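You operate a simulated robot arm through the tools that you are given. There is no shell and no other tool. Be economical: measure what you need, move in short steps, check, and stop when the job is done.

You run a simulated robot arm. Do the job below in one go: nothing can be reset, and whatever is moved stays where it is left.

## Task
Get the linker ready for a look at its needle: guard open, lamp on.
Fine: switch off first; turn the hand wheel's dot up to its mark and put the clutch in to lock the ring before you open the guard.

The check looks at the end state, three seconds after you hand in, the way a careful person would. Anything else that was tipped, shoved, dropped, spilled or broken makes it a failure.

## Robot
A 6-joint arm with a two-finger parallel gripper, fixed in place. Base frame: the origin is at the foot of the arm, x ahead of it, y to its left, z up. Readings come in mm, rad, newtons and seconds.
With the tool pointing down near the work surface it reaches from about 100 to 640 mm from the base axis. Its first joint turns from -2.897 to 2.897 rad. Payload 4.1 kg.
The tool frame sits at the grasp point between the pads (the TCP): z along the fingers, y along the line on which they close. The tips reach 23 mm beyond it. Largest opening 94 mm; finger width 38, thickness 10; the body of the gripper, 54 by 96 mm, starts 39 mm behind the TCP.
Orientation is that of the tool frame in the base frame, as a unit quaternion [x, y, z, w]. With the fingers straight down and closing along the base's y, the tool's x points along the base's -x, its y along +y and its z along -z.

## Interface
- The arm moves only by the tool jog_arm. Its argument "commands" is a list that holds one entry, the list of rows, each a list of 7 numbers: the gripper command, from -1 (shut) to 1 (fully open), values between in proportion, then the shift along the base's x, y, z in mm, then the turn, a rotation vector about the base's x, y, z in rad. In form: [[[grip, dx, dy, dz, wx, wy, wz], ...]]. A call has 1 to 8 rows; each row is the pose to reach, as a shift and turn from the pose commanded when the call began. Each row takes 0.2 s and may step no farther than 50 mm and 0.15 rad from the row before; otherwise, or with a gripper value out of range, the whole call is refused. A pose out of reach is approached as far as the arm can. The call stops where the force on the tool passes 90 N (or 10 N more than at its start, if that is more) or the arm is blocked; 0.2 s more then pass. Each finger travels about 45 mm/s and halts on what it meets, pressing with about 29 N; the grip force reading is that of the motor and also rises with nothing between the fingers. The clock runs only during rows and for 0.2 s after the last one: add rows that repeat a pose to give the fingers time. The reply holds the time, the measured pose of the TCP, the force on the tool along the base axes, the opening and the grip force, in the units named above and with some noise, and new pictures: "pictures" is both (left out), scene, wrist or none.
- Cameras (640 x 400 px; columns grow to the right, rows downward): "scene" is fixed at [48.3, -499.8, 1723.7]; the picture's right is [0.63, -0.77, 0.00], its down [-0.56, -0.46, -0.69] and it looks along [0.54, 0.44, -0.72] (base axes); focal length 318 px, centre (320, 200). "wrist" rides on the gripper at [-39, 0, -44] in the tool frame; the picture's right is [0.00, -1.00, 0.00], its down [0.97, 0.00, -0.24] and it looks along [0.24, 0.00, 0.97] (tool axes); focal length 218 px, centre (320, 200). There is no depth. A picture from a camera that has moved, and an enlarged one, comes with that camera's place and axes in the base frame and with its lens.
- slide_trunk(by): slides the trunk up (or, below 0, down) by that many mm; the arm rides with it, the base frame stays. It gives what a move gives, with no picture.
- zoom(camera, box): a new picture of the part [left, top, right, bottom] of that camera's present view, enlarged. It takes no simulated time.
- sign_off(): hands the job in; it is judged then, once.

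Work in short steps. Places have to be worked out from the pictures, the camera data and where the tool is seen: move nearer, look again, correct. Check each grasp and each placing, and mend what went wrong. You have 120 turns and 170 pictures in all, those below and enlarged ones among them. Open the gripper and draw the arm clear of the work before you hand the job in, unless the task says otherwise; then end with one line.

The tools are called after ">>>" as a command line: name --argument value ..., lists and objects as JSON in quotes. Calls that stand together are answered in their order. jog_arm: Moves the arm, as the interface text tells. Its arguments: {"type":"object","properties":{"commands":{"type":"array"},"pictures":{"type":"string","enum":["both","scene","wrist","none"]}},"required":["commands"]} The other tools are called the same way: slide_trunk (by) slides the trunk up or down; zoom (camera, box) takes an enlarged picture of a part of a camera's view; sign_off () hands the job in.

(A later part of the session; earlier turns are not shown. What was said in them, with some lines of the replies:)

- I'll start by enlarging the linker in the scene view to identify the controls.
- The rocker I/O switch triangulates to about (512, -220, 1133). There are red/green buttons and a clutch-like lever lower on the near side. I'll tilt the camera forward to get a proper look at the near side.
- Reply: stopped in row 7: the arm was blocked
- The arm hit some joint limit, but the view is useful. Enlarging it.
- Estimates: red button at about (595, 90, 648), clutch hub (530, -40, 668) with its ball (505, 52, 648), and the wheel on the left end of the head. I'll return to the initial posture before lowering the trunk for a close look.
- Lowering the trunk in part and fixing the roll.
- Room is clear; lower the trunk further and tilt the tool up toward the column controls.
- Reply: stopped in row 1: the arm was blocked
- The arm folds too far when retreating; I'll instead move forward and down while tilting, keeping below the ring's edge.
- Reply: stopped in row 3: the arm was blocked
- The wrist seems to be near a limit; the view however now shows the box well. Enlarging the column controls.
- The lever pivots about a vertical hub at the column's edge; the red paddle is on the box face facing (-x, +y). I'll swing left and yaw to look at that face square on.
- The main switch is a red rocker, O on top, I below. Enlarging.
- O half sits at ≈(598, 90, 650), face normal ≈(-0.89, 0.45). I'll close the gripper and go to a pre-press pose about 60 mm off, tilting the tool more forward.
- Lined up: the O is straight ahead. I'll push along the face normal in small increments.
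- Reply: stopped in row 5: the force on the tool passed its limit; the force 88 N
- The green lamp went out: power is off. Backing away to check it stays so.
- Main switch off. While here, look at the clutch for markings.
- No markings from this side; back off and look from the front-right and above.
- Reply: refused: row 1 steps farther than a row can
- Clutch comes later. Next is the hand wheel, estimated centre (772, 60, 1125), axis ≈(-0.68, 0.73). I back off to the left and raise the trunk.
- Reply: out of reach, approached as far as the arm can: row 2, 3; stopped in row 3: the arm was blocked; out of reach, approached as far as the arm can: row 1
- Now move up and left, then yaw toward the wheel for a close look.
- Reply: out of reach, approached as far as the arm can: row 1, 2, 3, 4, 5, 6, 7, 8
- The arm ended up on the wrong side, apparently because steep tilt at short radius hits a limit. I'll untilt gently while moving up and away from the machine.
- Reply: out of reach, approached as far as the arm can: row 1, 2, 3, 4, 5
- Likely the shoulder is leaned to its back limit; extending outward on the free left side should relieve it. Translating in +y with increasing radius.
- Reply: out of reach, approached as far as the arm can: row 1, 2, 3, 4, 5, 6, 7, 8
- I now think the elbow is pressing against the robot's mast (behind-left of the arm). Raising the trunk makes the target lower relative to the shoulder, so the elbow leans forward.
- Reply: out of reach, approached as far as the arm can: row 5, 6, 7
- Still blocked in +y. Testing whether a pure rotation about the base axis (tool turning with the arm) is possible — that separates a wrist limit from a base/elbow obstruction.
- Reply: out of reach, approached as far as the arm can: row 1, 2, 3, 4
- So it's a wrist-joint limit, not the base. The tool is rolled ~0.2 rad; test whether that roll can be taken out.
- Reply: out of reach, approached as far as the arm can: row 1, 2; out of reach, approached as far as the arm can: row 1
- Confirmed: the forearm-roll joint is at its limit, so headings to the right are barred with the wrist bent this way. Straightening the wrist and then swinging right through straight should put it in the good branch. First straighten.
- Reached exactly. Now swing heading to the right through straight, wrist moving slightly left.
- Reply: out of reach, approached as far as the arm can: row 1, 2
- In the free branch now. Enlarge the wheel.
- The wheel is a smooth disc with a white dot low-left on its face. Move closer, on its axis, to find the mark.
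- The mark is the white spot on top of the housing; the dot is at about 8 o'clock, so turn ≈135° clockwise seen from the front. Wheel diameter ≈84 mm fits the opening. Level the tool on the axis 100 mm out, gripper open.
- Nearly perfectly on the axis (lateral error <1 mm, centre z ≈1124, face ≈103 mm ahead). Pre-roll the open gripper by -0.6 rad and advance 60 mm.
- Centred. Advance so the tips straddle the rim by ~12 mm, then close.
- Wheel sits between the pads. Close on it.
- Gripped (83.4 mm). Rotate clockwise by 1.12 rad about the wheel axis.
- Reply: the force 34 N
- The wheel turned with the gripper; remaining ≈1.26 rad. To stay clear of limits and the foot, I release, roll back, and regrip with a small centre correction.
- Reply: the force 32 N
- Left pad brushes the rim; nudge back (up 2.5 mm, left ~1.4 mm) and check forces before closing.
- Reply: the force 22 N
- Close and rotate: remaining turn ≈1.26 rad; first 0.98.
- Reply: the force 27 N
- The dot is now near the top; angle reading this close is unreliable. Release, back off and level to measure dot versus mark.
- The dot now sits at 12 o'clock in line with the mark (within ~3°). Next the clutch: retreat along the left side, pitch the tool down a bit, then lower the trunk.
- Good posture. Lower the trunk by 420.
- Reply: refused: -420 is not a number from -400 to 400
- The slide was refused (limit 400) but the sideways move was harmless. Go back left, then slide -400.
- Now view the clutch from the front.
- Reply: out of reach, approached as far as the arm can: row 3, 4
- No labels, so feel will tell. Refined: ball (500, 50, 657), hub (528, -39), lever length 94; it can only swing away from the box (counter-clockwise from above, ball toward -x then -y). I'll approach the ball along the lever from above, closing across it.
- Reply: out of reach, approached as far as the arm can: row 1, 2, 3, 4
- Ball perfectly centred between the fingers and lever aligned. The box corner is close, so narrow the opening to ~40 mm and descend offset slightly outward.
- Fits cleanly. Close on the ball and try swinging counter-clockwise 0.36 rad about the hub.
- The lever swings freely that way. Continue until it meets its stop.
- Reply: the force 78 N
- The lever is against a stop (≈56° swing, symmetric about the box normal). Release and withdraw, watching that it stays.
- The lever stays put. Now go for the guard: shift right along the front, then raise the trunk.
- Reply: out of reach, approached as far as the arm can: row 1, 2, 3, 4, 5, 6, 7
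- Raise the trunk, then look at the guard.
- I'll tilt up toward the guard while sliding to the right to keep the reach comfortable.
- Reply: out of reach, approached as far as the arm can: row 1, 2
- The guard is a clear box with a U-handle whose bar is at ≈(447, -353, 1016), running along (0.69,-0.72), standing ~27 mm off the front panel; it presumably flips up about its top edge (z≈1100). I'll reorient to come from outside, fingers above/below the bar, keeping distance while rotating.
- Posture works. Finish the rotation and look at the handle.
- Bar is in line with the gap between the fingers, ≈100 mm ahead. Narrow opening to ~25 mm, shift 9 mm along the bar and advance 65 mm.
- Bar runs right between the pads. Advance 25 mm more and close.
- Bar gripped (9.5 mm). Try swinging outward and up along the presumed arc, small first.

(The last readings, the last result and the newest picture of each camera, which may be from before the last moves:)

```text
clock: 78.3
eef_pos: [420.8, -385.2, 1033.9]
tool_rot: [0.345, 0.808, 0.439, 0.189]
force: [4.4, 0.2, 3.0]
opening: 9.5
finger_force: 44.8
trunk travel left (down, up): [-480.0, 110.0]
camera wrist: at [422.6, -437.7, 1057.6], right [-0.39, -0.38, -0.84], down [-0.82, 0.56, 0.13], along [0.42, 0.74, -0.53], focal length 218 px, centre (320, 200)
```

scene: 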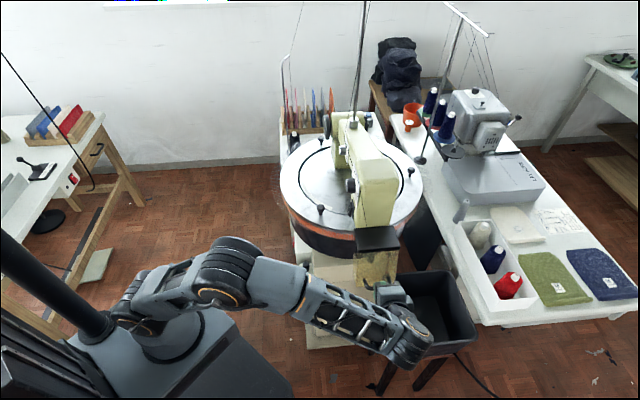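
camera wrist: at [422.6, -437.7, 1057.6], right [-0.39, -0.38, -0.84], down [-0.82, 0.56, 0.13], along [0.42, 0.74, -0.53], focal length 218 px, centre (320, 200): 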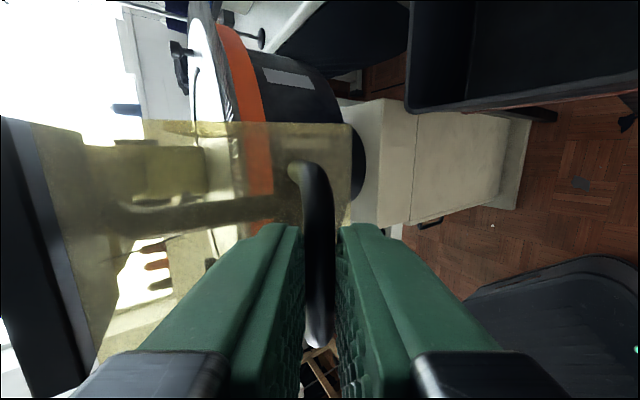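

Force stays ~5 N: the guard hinges as assumed. Continue the arc.

>>> jog_arm --commands '[[[-0.9, -6.2, -5.9, 7, 0, 0, 0], [-0.9, -11.9, -11.3, 14.9, 0, 0, 0], [-0.9, -16.7, -15.9, 23.8, 0, 0, 0], [-0.9, -20.8, -19.8, 33.4, 0, 0, 0], [-0.9, -24, -22.8, 43.6, 0, 0, 0], [-0.9, -26.2, -24.9, 54.2, 0, 0, 0], [-0.9, -27.6, -26.2, 65.2, 0, 0, 0], [-0.9, -27.9, -26.5, 76.3, 0, 0, 0]]]'

```text
clock: 80.1
eef_pos: [393.6, -412.9, 1107.7]
tool_rot: [0.346, 0.807, 0.439, 0.189]
force: [11.3, -0.8, -1.9]
opening: 9.6
finger_force: 45.5
trunk travel left (down, up): [-480.0, 110.0]
camera wrist: at [394.0, -465.4, 1132.3], right [-0.39, -0.37, -0.84], down [-0.81, 0.56, 0.13], along [0.43, 0.74, -0.53], focal length 218 px, centre (320, 200)
```

scene: 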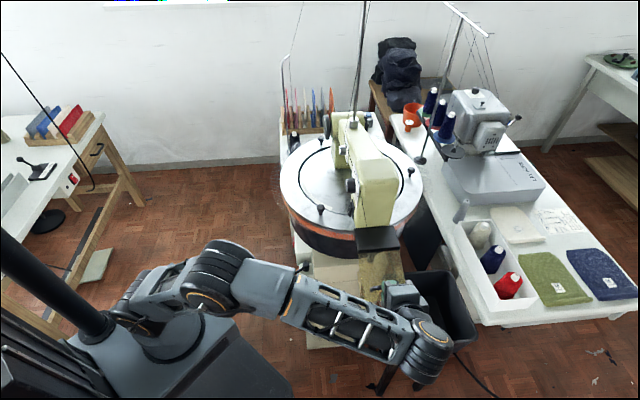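
wrist: 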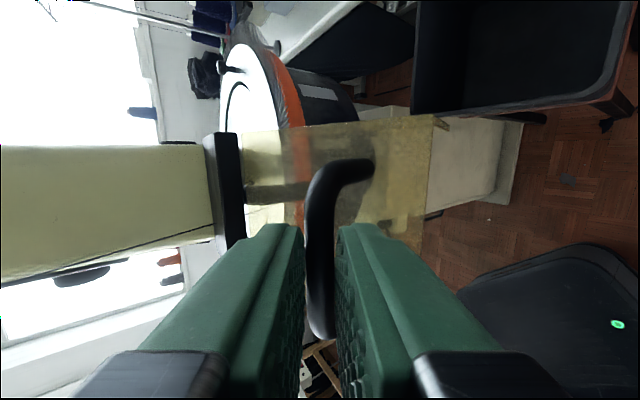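

Smooth still, ~74° open. Continue past horizontal until it stops.

>>> jog_arm --commands '[[[-0.9, 0.6, 0.6, 11.1, 0, 0, 0], [-0.9, 2.3, 2.2, 22, 0, 0, 0], [-0.9, 4.9, 4.6, 32.5, 0, 0, 0], [-0.9, 8.4, 8, 42.5, 0, 0, 0], [-0.9, 12.8, 12.1, 51.8, 0, 0, 0]]]'

```text
clock: 81.3
eef_pos: [400.2, -406.0, 1157.5]
tool_rot: [0.349, 0.806, 0.44, 0.187]
force: [-28.5, -21.1, -15.4]
opening: 8.1
finger_force: 45.5
trunk travel left (down, up): [-480.0, 110.0]
camera wrist: at [401.4, -458.0, 1182.0], right [-0.4, -0.37, -0.84], down [-0.81, 0.57, 0.14], along [0.42, 0.74, -0.53], focal length 218 px, centre (320, 200)
```

scene: 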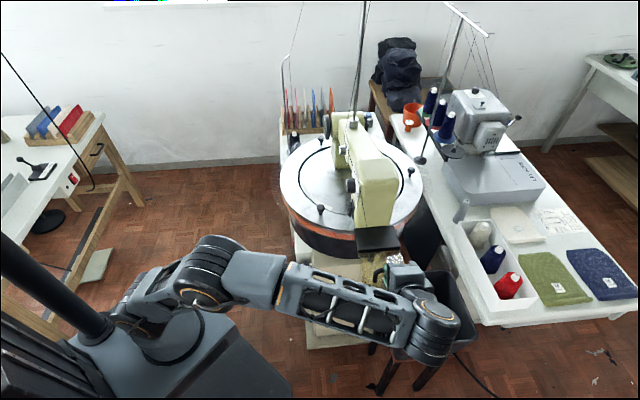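
wrist: 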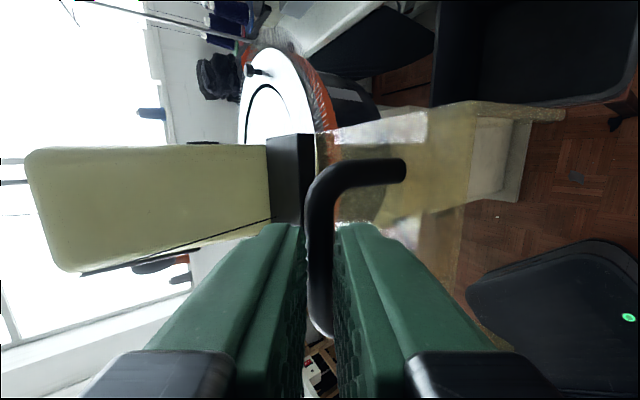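

Resistance of ~38 N suggests the guard reached its stop (~100°). Release gently and see if it stays.

>>> jog_arm --commands '[[[-0.9, -2, -2, -2, 0, 0, 0], [-0.5, -2, -2, -2, 0, 0, 0], [-0.4, -2, -2, -2, 0, 0, 0], [-0.4, -2, -2, -2, 0, 0, 0]]]' --pictures "wrist"

```text
clock: 82.3
eef_pos: [403.4, -403.5, 1159.4]
tool_rot: [0.345, 0.807, 0.44, 0.189]
force: [0.1, 0.2, 0.2]
opening: 28.2
finger_force: 0.0
trunk travel left (down, up): [-480.0, 110.0]
camera wrist: at [404.5, -455.4, 1183.7], right [-0.39, -0.37, -0.84], down [-0.82, 0.56, 0.13], along [0.43, 0.74, -0.53], focal length 218 px, centre (320, 200)
```

wrist: 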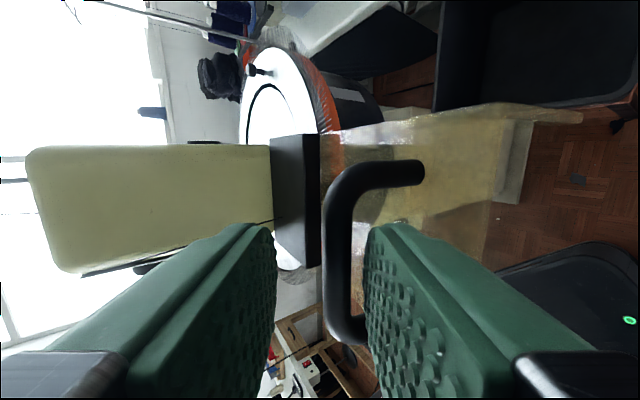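

Withdraw straight back along the tool axis and check whether the guard stays up.

>>> jog_arm --commands '[[[-0.4, -15, -14, 13, 0, 0, 0], [-0.4, -30, -28, 26, 0, 0, 0], [-0.4, -50, -46, 43, 0, 0, 0], [-0.4, -60, -70, 60, 0, 0, 0], [-0.4, -60, -70, 60, 0, 0, 0]]]'

```text
clock: 83.5
eef_pos: [344.4, -459.1, 1209.0]
tool_rot: [0.347, 0.806, 0.44, 0.19]
force: [0.2, 0.7, 0.4]
opening: 28.0
finger_force: 0.1
out of reach, approached as far as the arm can: row 4, 5
trunk travel left (down, up): [-480.0, 110.0]
camera wrist: at [345.6, -511.2, 1233.0], right [-0.39, -0.37, -0.84], down [-0.81, 0.57, 0.13], along [0.43, 0.73, -0.53], focal length 218 px, centre (320, 200)
```

scene: 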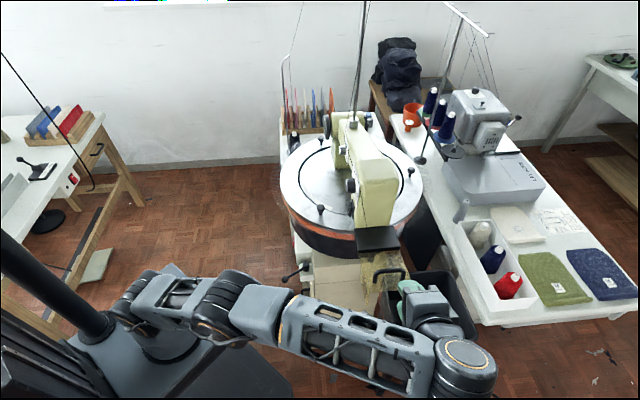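
wrist: 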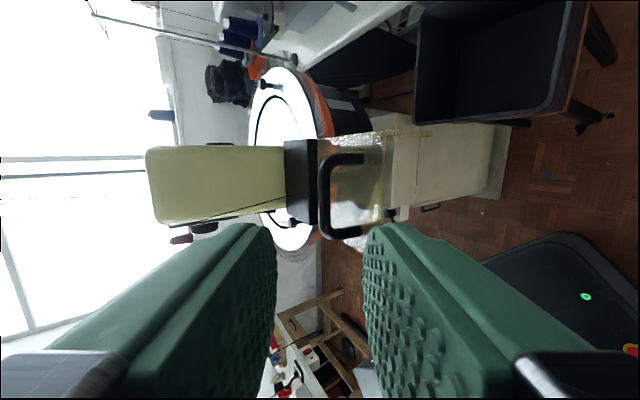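

The guard stays open. Now the lamp rocker. Raise the trunk a bit, rotate the tool back and move clear over to the left of the guard.

>>> slide_trunk --by 90

>>> jog_arm --commands '[[[-1, -3, 5, 0, -0.129, -0.007, -0.037], [-1, -6, 12, 0, -0.257, -0.015, -0.074], [-1, -9, 20, 0, -0.386, -0.022, -0.111], [-1, -12, 30, 0, -0.515, -0.029, -0.148], [-1, -15, 42, 0, -0.643, -0.036, -0.185], [-1, -15, 56, 0, -0.772, -0.044, -0.222], [-1, -15, 72, 0, -0.9, -0.051, -0.26], [-1, -15, 88, 0, -1.029, -0.058, -0.297]]]' --pictures "scene"

```text
clock: 84.7
eef_pos: [345.9, -458.5, 1298.6]
tool_rot: [0.346, 0.807, 0.439, 0.19]
force: [0.1, -0.5, -0.4]
opening: 28.6
finger_force: 0.0
trunk travel left (down, up): [-570.0, 20.0]
```

```text
clock: 86.5
eef_pos: [329.5, -368.7, 1299.0]
tool_rot: [0.307, 0.854, -0.038, 0.418]
force: [-0.3, 0.5, -0.2]
opening: 0.0
finger_force: 29.2
trunk travel left (down, up): [-570.0, 20.0]
```

scene: 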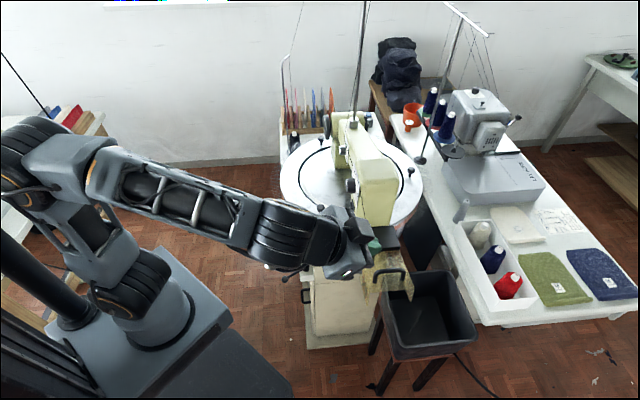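

>>> jog_arm --commands '[[[-1, 5, 43, 0, -0.062, -0.023, -0.04], [-1, 15, 86, 0, -0.125, -0.047, -0.08], [-1, 25, 129, -5, -0.187, -0.07, -0.12], [-1, 35, 172, -10, -0.25, -0.094, -0.16], [-1, 45, 212, -20, -0.312, -0.118, -0.2], [-1, 55, 252, -40, -0.374, -0.141, -0.239], [-1, 60, 270, -70, -0.374, -0.141, -0.239], [-1, 60, 270, -70, -0.374, -0.141, -0.239]]]'

```text
clock: 88.3
eef_pos: [388.6, -100.4, 1229.5]
tool_rot: [0.324, 0.759, -0.222, 0.519]
force: [0.3, 0.2, 0.1]
opening: 0.0
finger_force: 29.2
trunk travel left (down, up): [-570.0, 20.0]
camera wrist: at [372.1, -79.6, 1281.8], right [-0.72, -0.69, 0.0], down [-0.4, 0.42, -0.82], along [0.57, -0.59, -0.58], focal length 218 px, centre (320, 200)
```

scene: 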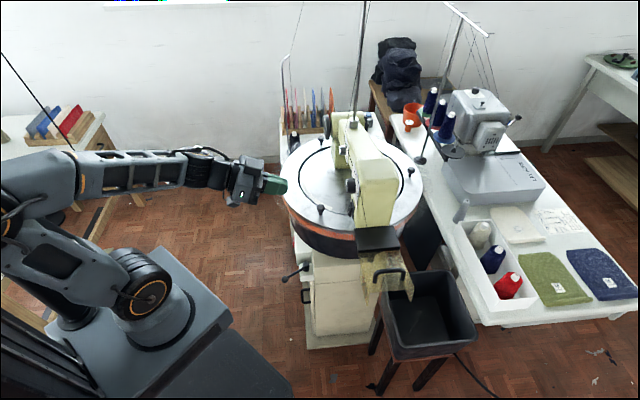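
wrist: 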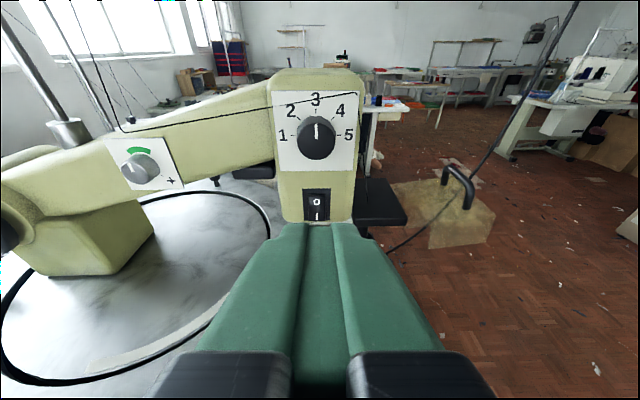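

Rocker is dead ahead below the dial. Enlarge to read it.

>>> zoom --camera "wrist" --box '[260, 80, 480, 240]'

```text
2.50 times, centred on (370, 160) of wrist
camera zoom: at [372.1, -79.6, 1281.8], right [-0.72, -0.69, 0.0], down [-0.4, 0.42, -0.82], along [0.57, -0.59, -0.58], focal length 546 px, centre (195, 300)
```

zoom: 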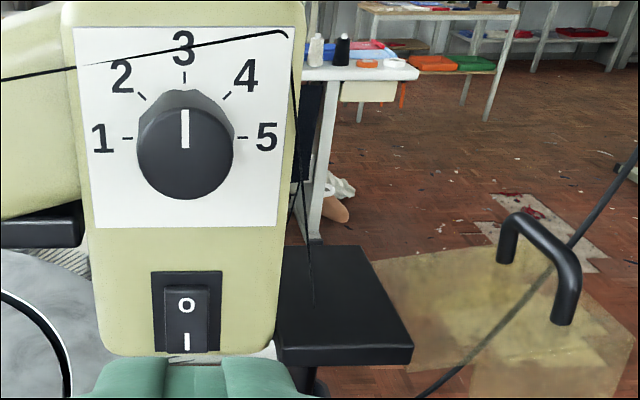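

"I" is at ≈(512, -218, 1121). Move to a pre-press pose 75 mm off, level with it.

>>> jog_arm --commands '[[[-1, 10, -9, -30, 0, 0, 0], [-1, 25, -22, -60, 0, 0, 0], [-1, 45, -40, -88, 0, 0, 0], [-1, 70, -62, -108, 0, 0, 0], [-1, 70, -62, -108, 0, 0, 0]]]' --pictures "wrist"

```text
clock: 89.5
eef_pos: [459.5, -161.9, 1120.3]
tool_rot: [0.324, 0.76, -0.22, 0.519]
force: [0.3, -0.1, -1.1]
opening: 0.0
finger_force: 29.0
trunk travel left (down, up): [-570.0, 20.0]
camera wrist: at [441.7, -143.1, 1172.8], right [-0.72, -0.69, 0.0], down [-0.4, 0.42, -0.82], along [0.57, -0.59, -0.58], focal length 218 px, centre (320, 200)
```

wrist: 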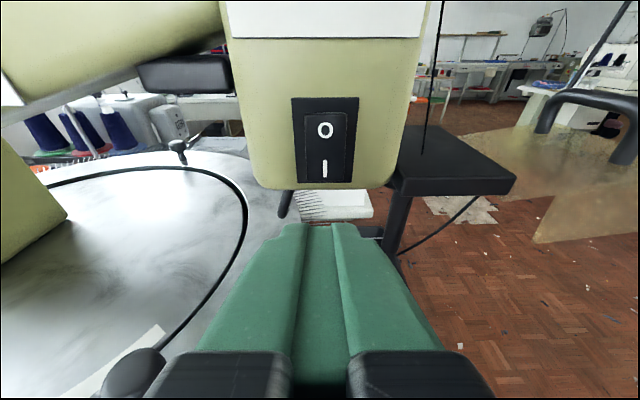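

Lined up. Press along the normal in small increments.

>>> jog_arm --commands '[[[-1, 19.7, -22.8, 0, 0, 0, 0], [-1, 25.2, -28.6, 0, 0, 0, 0], [-1, 28.7, -32.2, 0, 0, 0, 0], [-1, 31.4, -35.1, 0, 0, 0, 0], [-1, 34.2, -38, 0, 0, 0, 0]]]' --pictures "wrist"

```text
clock: 90.7
eef_pos: [491.1, -198.4, 1119.8]
tool_rot: [0.324, 0.761, -0.22, 0.518]
force: [-20.8, 15.1, -2.7]
opening: 0.1
finger_force: 28.8
trunk travel left (down, up): [-570.0, 20.0]
camera wrist: at [473.5, -177.3, 1172.9], right [-0.72, -0.69, 0.0], down [-0.4, 0.42, -0.82], along [0.56, -0.59, -0.58], focal length 218 px, centre (320, 200)
```

wrist: 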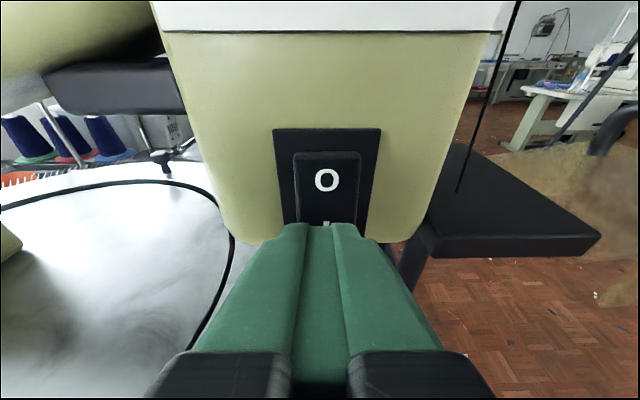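

Contact, 26 N; the rocker may already be tipping. Push a few mm more.

>>> jog_arm --commands '[[[-1, 2.1, -2.2, 0, 0, 0, 0], [-1, 4.1, -4.3, 0, 0, 0, 0], [-1, 6.2, -6.5, 0, 0, 0, 0]]]' --pictures "wrist"

```text
clock: 91.5
eef_pos: [490.7, -196.7, 1120.3]
tool_rot: [0.322, 0.761, -0.222, 0.518]
force: [-56.5, 53.9, -7.7]
opening: 0.0
finger_force: 29.0
trunk travel left (down, up): [-570.0, 20.0]
camera wrist: at [473.7, -177.3, 1173.1], right [-0.72, -0.69, 0.0], down [-0.4, 0.42, -0.81], along [0.56, -0.59, -0.58], focal length 218 px, centre (320, 200)
```

wrist: 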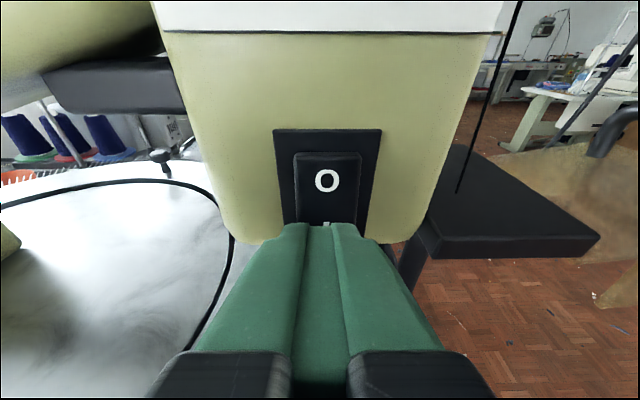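

Firm stop at 78 N. Back off and inspect.

>>> jog_arm --commands '[[[-1, -15, 16, 0, 0, 0, 0], [-1, -40, 42, 10, 0, 0, 0], [-1, -65, 68, 30, 0, 0, 0], [-1, -90, 94, 50, 0, 0, 0], [-1, -90, 94, 50, 0, 0, 0]]]'

>>> zoom --camera "wrist" --box '[230, 60, 570, 260]'

>>> zoom --camera "scene" --box '[320, 180, 440, 300]'

```text
clock: 92.7
eef_pos: [410.8, -112.5, 1171.3]
tool_rot: [0.324, 0.759, -0.222, 0.519]
force: [-0.3, 0.2, 0.2]
opening: 0.2
finger_force: 28.8
trunk travel left (down, up): [-570.0, 20.0]
camera wrist: at [393.7, -91.5, 1224.1], right [-0.72, -0.69, 0.0], down [-0.4, 0.42, -0.82], along [0.56, -0.59, -0.58], focal length 218 px, centre (320, 200)
```

scene: 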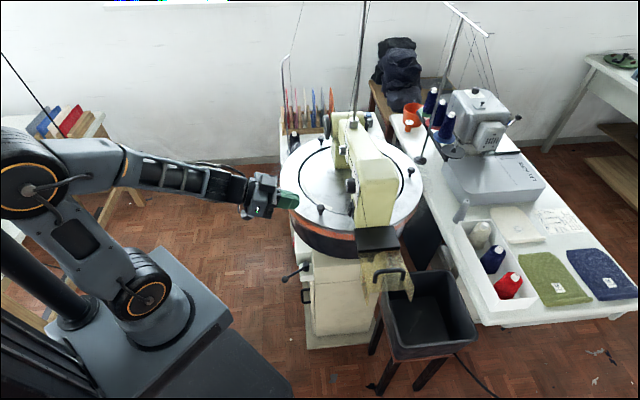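
wrist: 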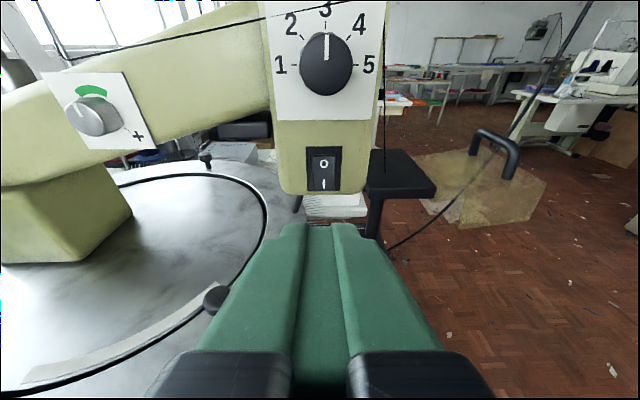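

```text
1.88 times, centred on (400, 160) of wrist
camera zoom: at [393.7, -91.5, 1224.1], right [-0.72, -0.69, 0.0], down [-0.4, 0.42, -0.82], along [0.56, -0.59, -0.58], focal length 411 px, centre (169, 275)
```

zoom: 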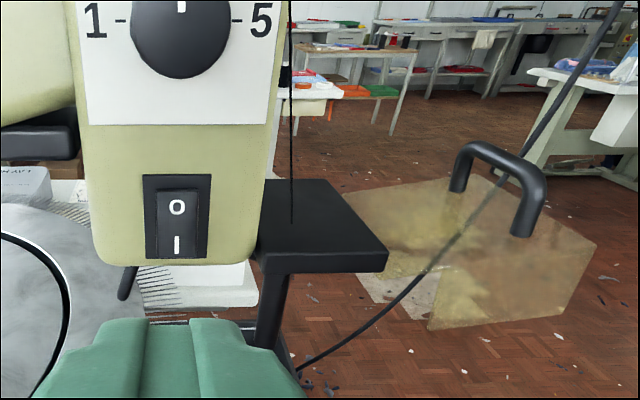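

```text
3.33 times, centred on (380, 240) of scene
camera zoom: at [48.3, -499.8, 1723.7], right [0.63, -0.77, 0.0], down [-0.56, -0.46, -0.69], along [0.54, 0.44, -0.72], focal length 1060 px, centre (120, 67)
```

zoom: 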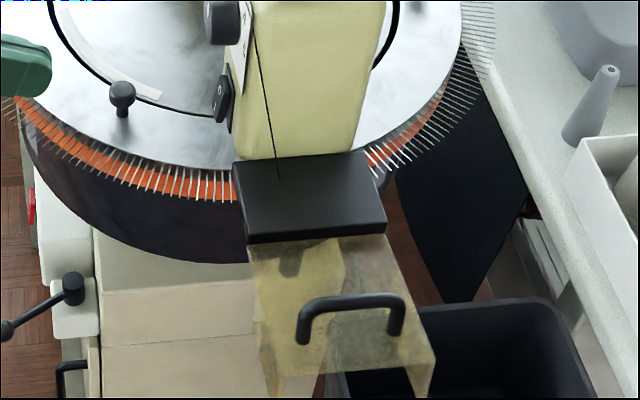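

>>> zoom --camera "wrist" --box '[295, 135, 355, 200]'

>>> zoom --camera "scene" --box '[335, 195, 365, 220]'

```text
6.15 times, centred on (325, 168) of wrist
camera zoom: at [393.7, -91.5, 1224.1], right [-0.72, -0.69, 0.0], down [-0.4, 0.42, -0.82], along [0.56, -0.59, -0.58], focal length 1343 px, centre (289, 400)
```

zoom: 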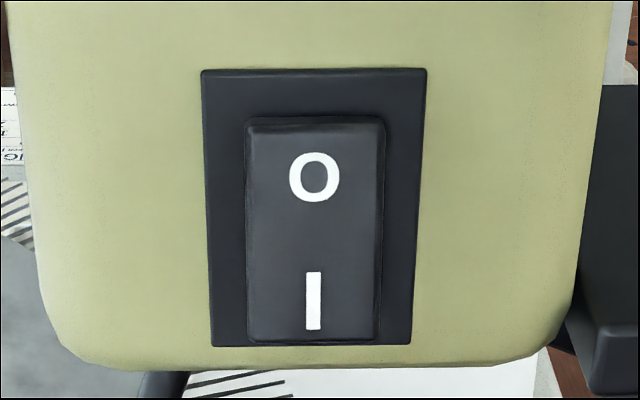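

```text
16.00 times, centred on (350, 208) of scene
camera zoom: at [48.3, -499.8, 1723.7], right [0.63, -0.77, 0.0], down [-0.56, -0.46, -0.69], along [0.54, 0.44, -0.72], focal length 5089 px, centre (-160, 80)
```

zoom: 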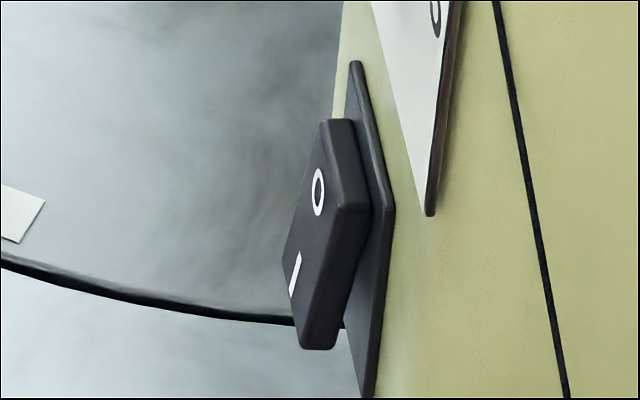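

The I side still appears to stand proud, so the rocker hasn't flipped: contact was too near the pivot. Press again ~8 mm lower.

>>> jog_arm --commands '[[[-1, 15, -16, -25, 0, 0, 0], [-1, 32, -34, -50, 0, 0, 0], [-1, 50, -53, -60, 0, 0, 0], [-1, 70, -75, -60, 0, 0, 0], [-1, 77, -82.5, -60, 0, 0, 0], [-1, 81, -87, -60, 0, 0, 0], [-1, 85, -91, -60, 0, 0, 0], [-1, 89, -95, -60, 0, 0, 0]]]' --pictures "wrist"

>>> zoom --camera "scene" --box '[335, 195, 365, 220]'

```text
clock: 94.5
eef_pos: [492.2, -199.1, 1111.6]
tool_rot: [0.323, 0.761, -0.221, 0.518]
force: [-53.7, 50.9, -1.5]
opening: 0.0
finger_force: 28.8
trunk travel left (down, up): [-570.0, 20.0]
camera wrist: at [474.1, -178.9, 1163.4], right [-0.72, -0.69, 0.0], down [-0.4, 0.42, -0.81], along [0.56, -0.59, -0.58], focal length 218 px, centre (320, 200)
```

wrist: 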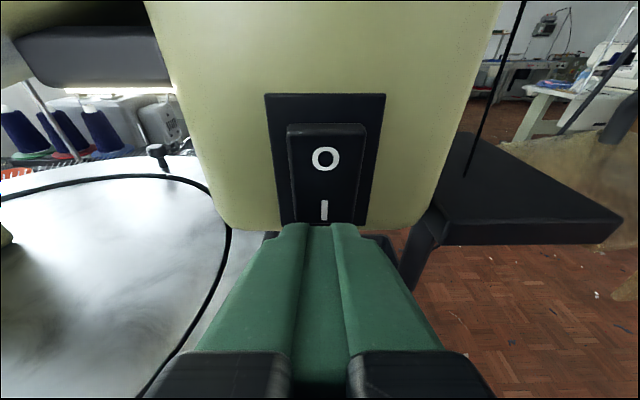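

```text
16.00 times, centred on (350, 208) of scene
camera zoom: at [48.3, -499.8, 1723.7], right [0.63, -0.77, 0.0], down [-0.56, -0.46, -0.69], along [0.54, 0.44, -0.72], focal length 5089 px, centre (-160, 80)
```

zoom: 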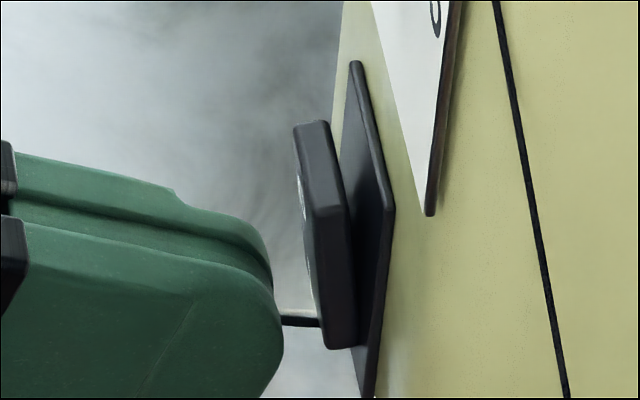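

The rocker flipped (O now proud) and the lamp bar under the head glows. Back away and verify everything.

>>> jog_arm --commands '[[[-1, -15, 16, 0, 0, 0, 0], [-1, -40, 42, 10, 0, 0, 0], [-1, -65, 68, 30, 0, 0, 0], [-1, -92, 100, 55, 0, 0, 0], [-1, -110, 135, 75, 0, 0, 0], [-1, -115, 175, 85, 0, 0, 0], [-1, -115, 210, 90, 0, 0, 0], [0, -115, 210, 90, 0, 0, 0]]]'

>>> zoom --camera "scene" --box '[270, 180, 430, 300]'

>>> zoom --camera "scene" --box '[335, 195, 365, 220]'

```text
clock: 96.3
eef_pos: [383.8, 2.2, 1200.5]
tool_rot: [0.325, 0.759, -0.222, 0.518]
force: [-0.2, 0.0, 0.4]
opening: 32.7
finger_force: 0.1
out of reach, approached as far as the arm can: row 4, 5
trunk travel left (down, up): [-570.0, 20.0]
camera wrist: at [365.9, 24.1, 1252.6], right [-0.72, -0.69, 0.0], down [-0.4, 0.42, -0.82], along [0.56, -0.59, -0.58], focal length 218 px, centre (320, 200)
```

scene: 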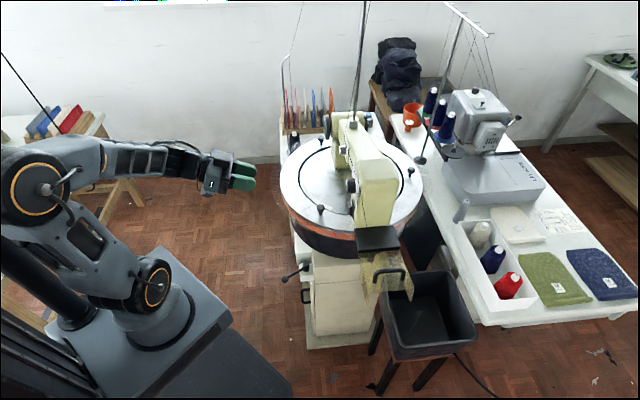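
wrist: 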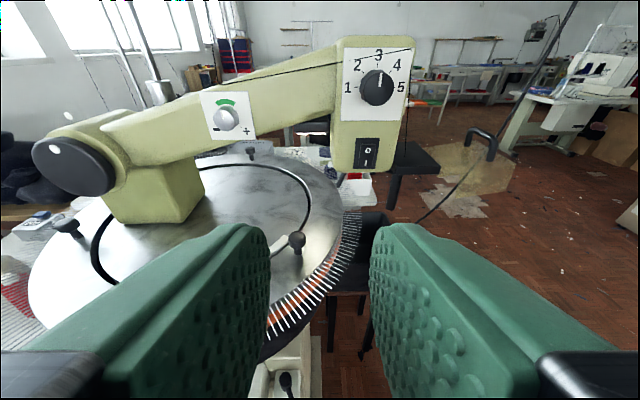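

```text
3.33 times, centred on (350, 240) of scene
camera zoom: at [48.3, -499.8, 1723.7], right [0.63, -0.77, 0.0], down [-0.56, -0.46, -0.69], along [0.54, 0.44, -0.72], focal length 1060 px, centre (220, 67)
```

zoom: 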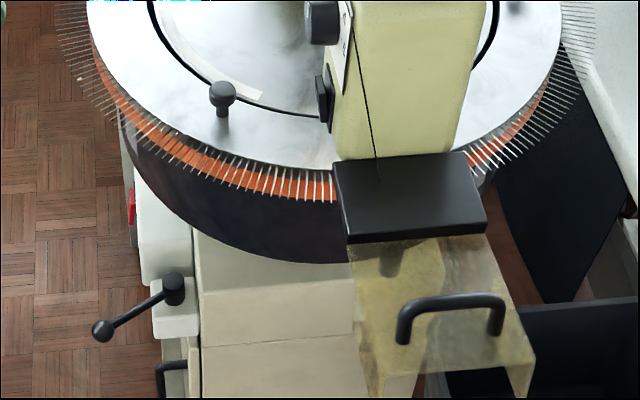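

```text
16.00 times, centred on (350, 208) of scene
camera zoom: at [48.3, -499.8, 1723.7], right [0.63, -0.77, 0.0], down [-0.56, -0.46, -0.69], along [0.54, 0.44, -0.72], focal length 5089 px, centre (-160, 80)
```

zoom: 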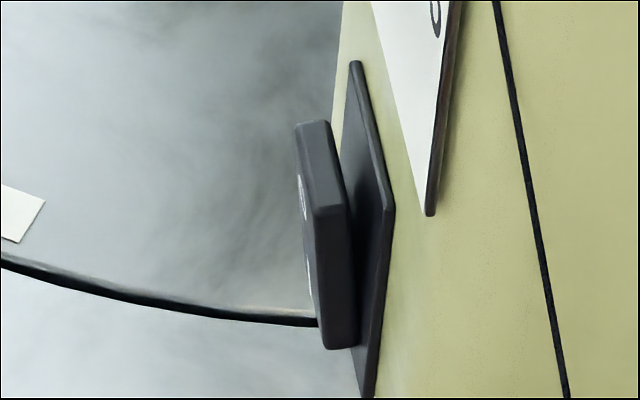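

Rocker on, lamp bar bright, guard up, clutch over. Final check on wheel dot and lamp.

>>> zoom --camera "wrist" --box '[20, 90, 340, 230]'

```text
2.00 times, centred on (180, 160) of wrist
camera zoom: at [365.9, 24.1, 1252.6], right [-0.72, -0.69, 0.0], down [-0.4, 0.42, -0.82], along [0.56, -0.59, -0.58], focal length 436 px, centre (600, 280)
```

zoom: 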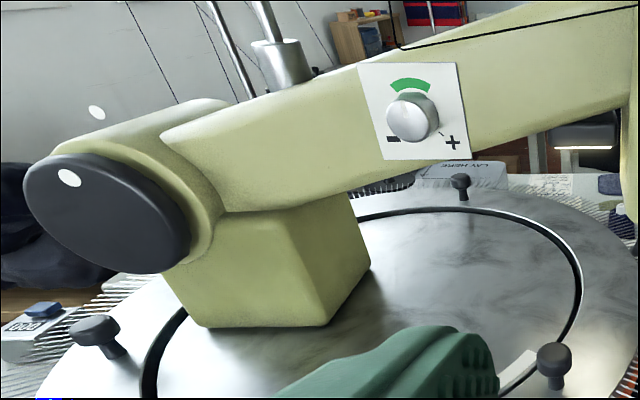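

Everything is in its final state and the arm is clear with the gripper open; handing in.

>>> sign_off

```text
The job is handed in.
```

The linker is ready for a look at its needle: the guard is open and staying up, and the lamp is lit. I first switched the power off, turned the wheel dot to its mark (within about 3°) and swung the clutch lever to its far stop. The lever has no markings and I didn't test that the ring is locked.
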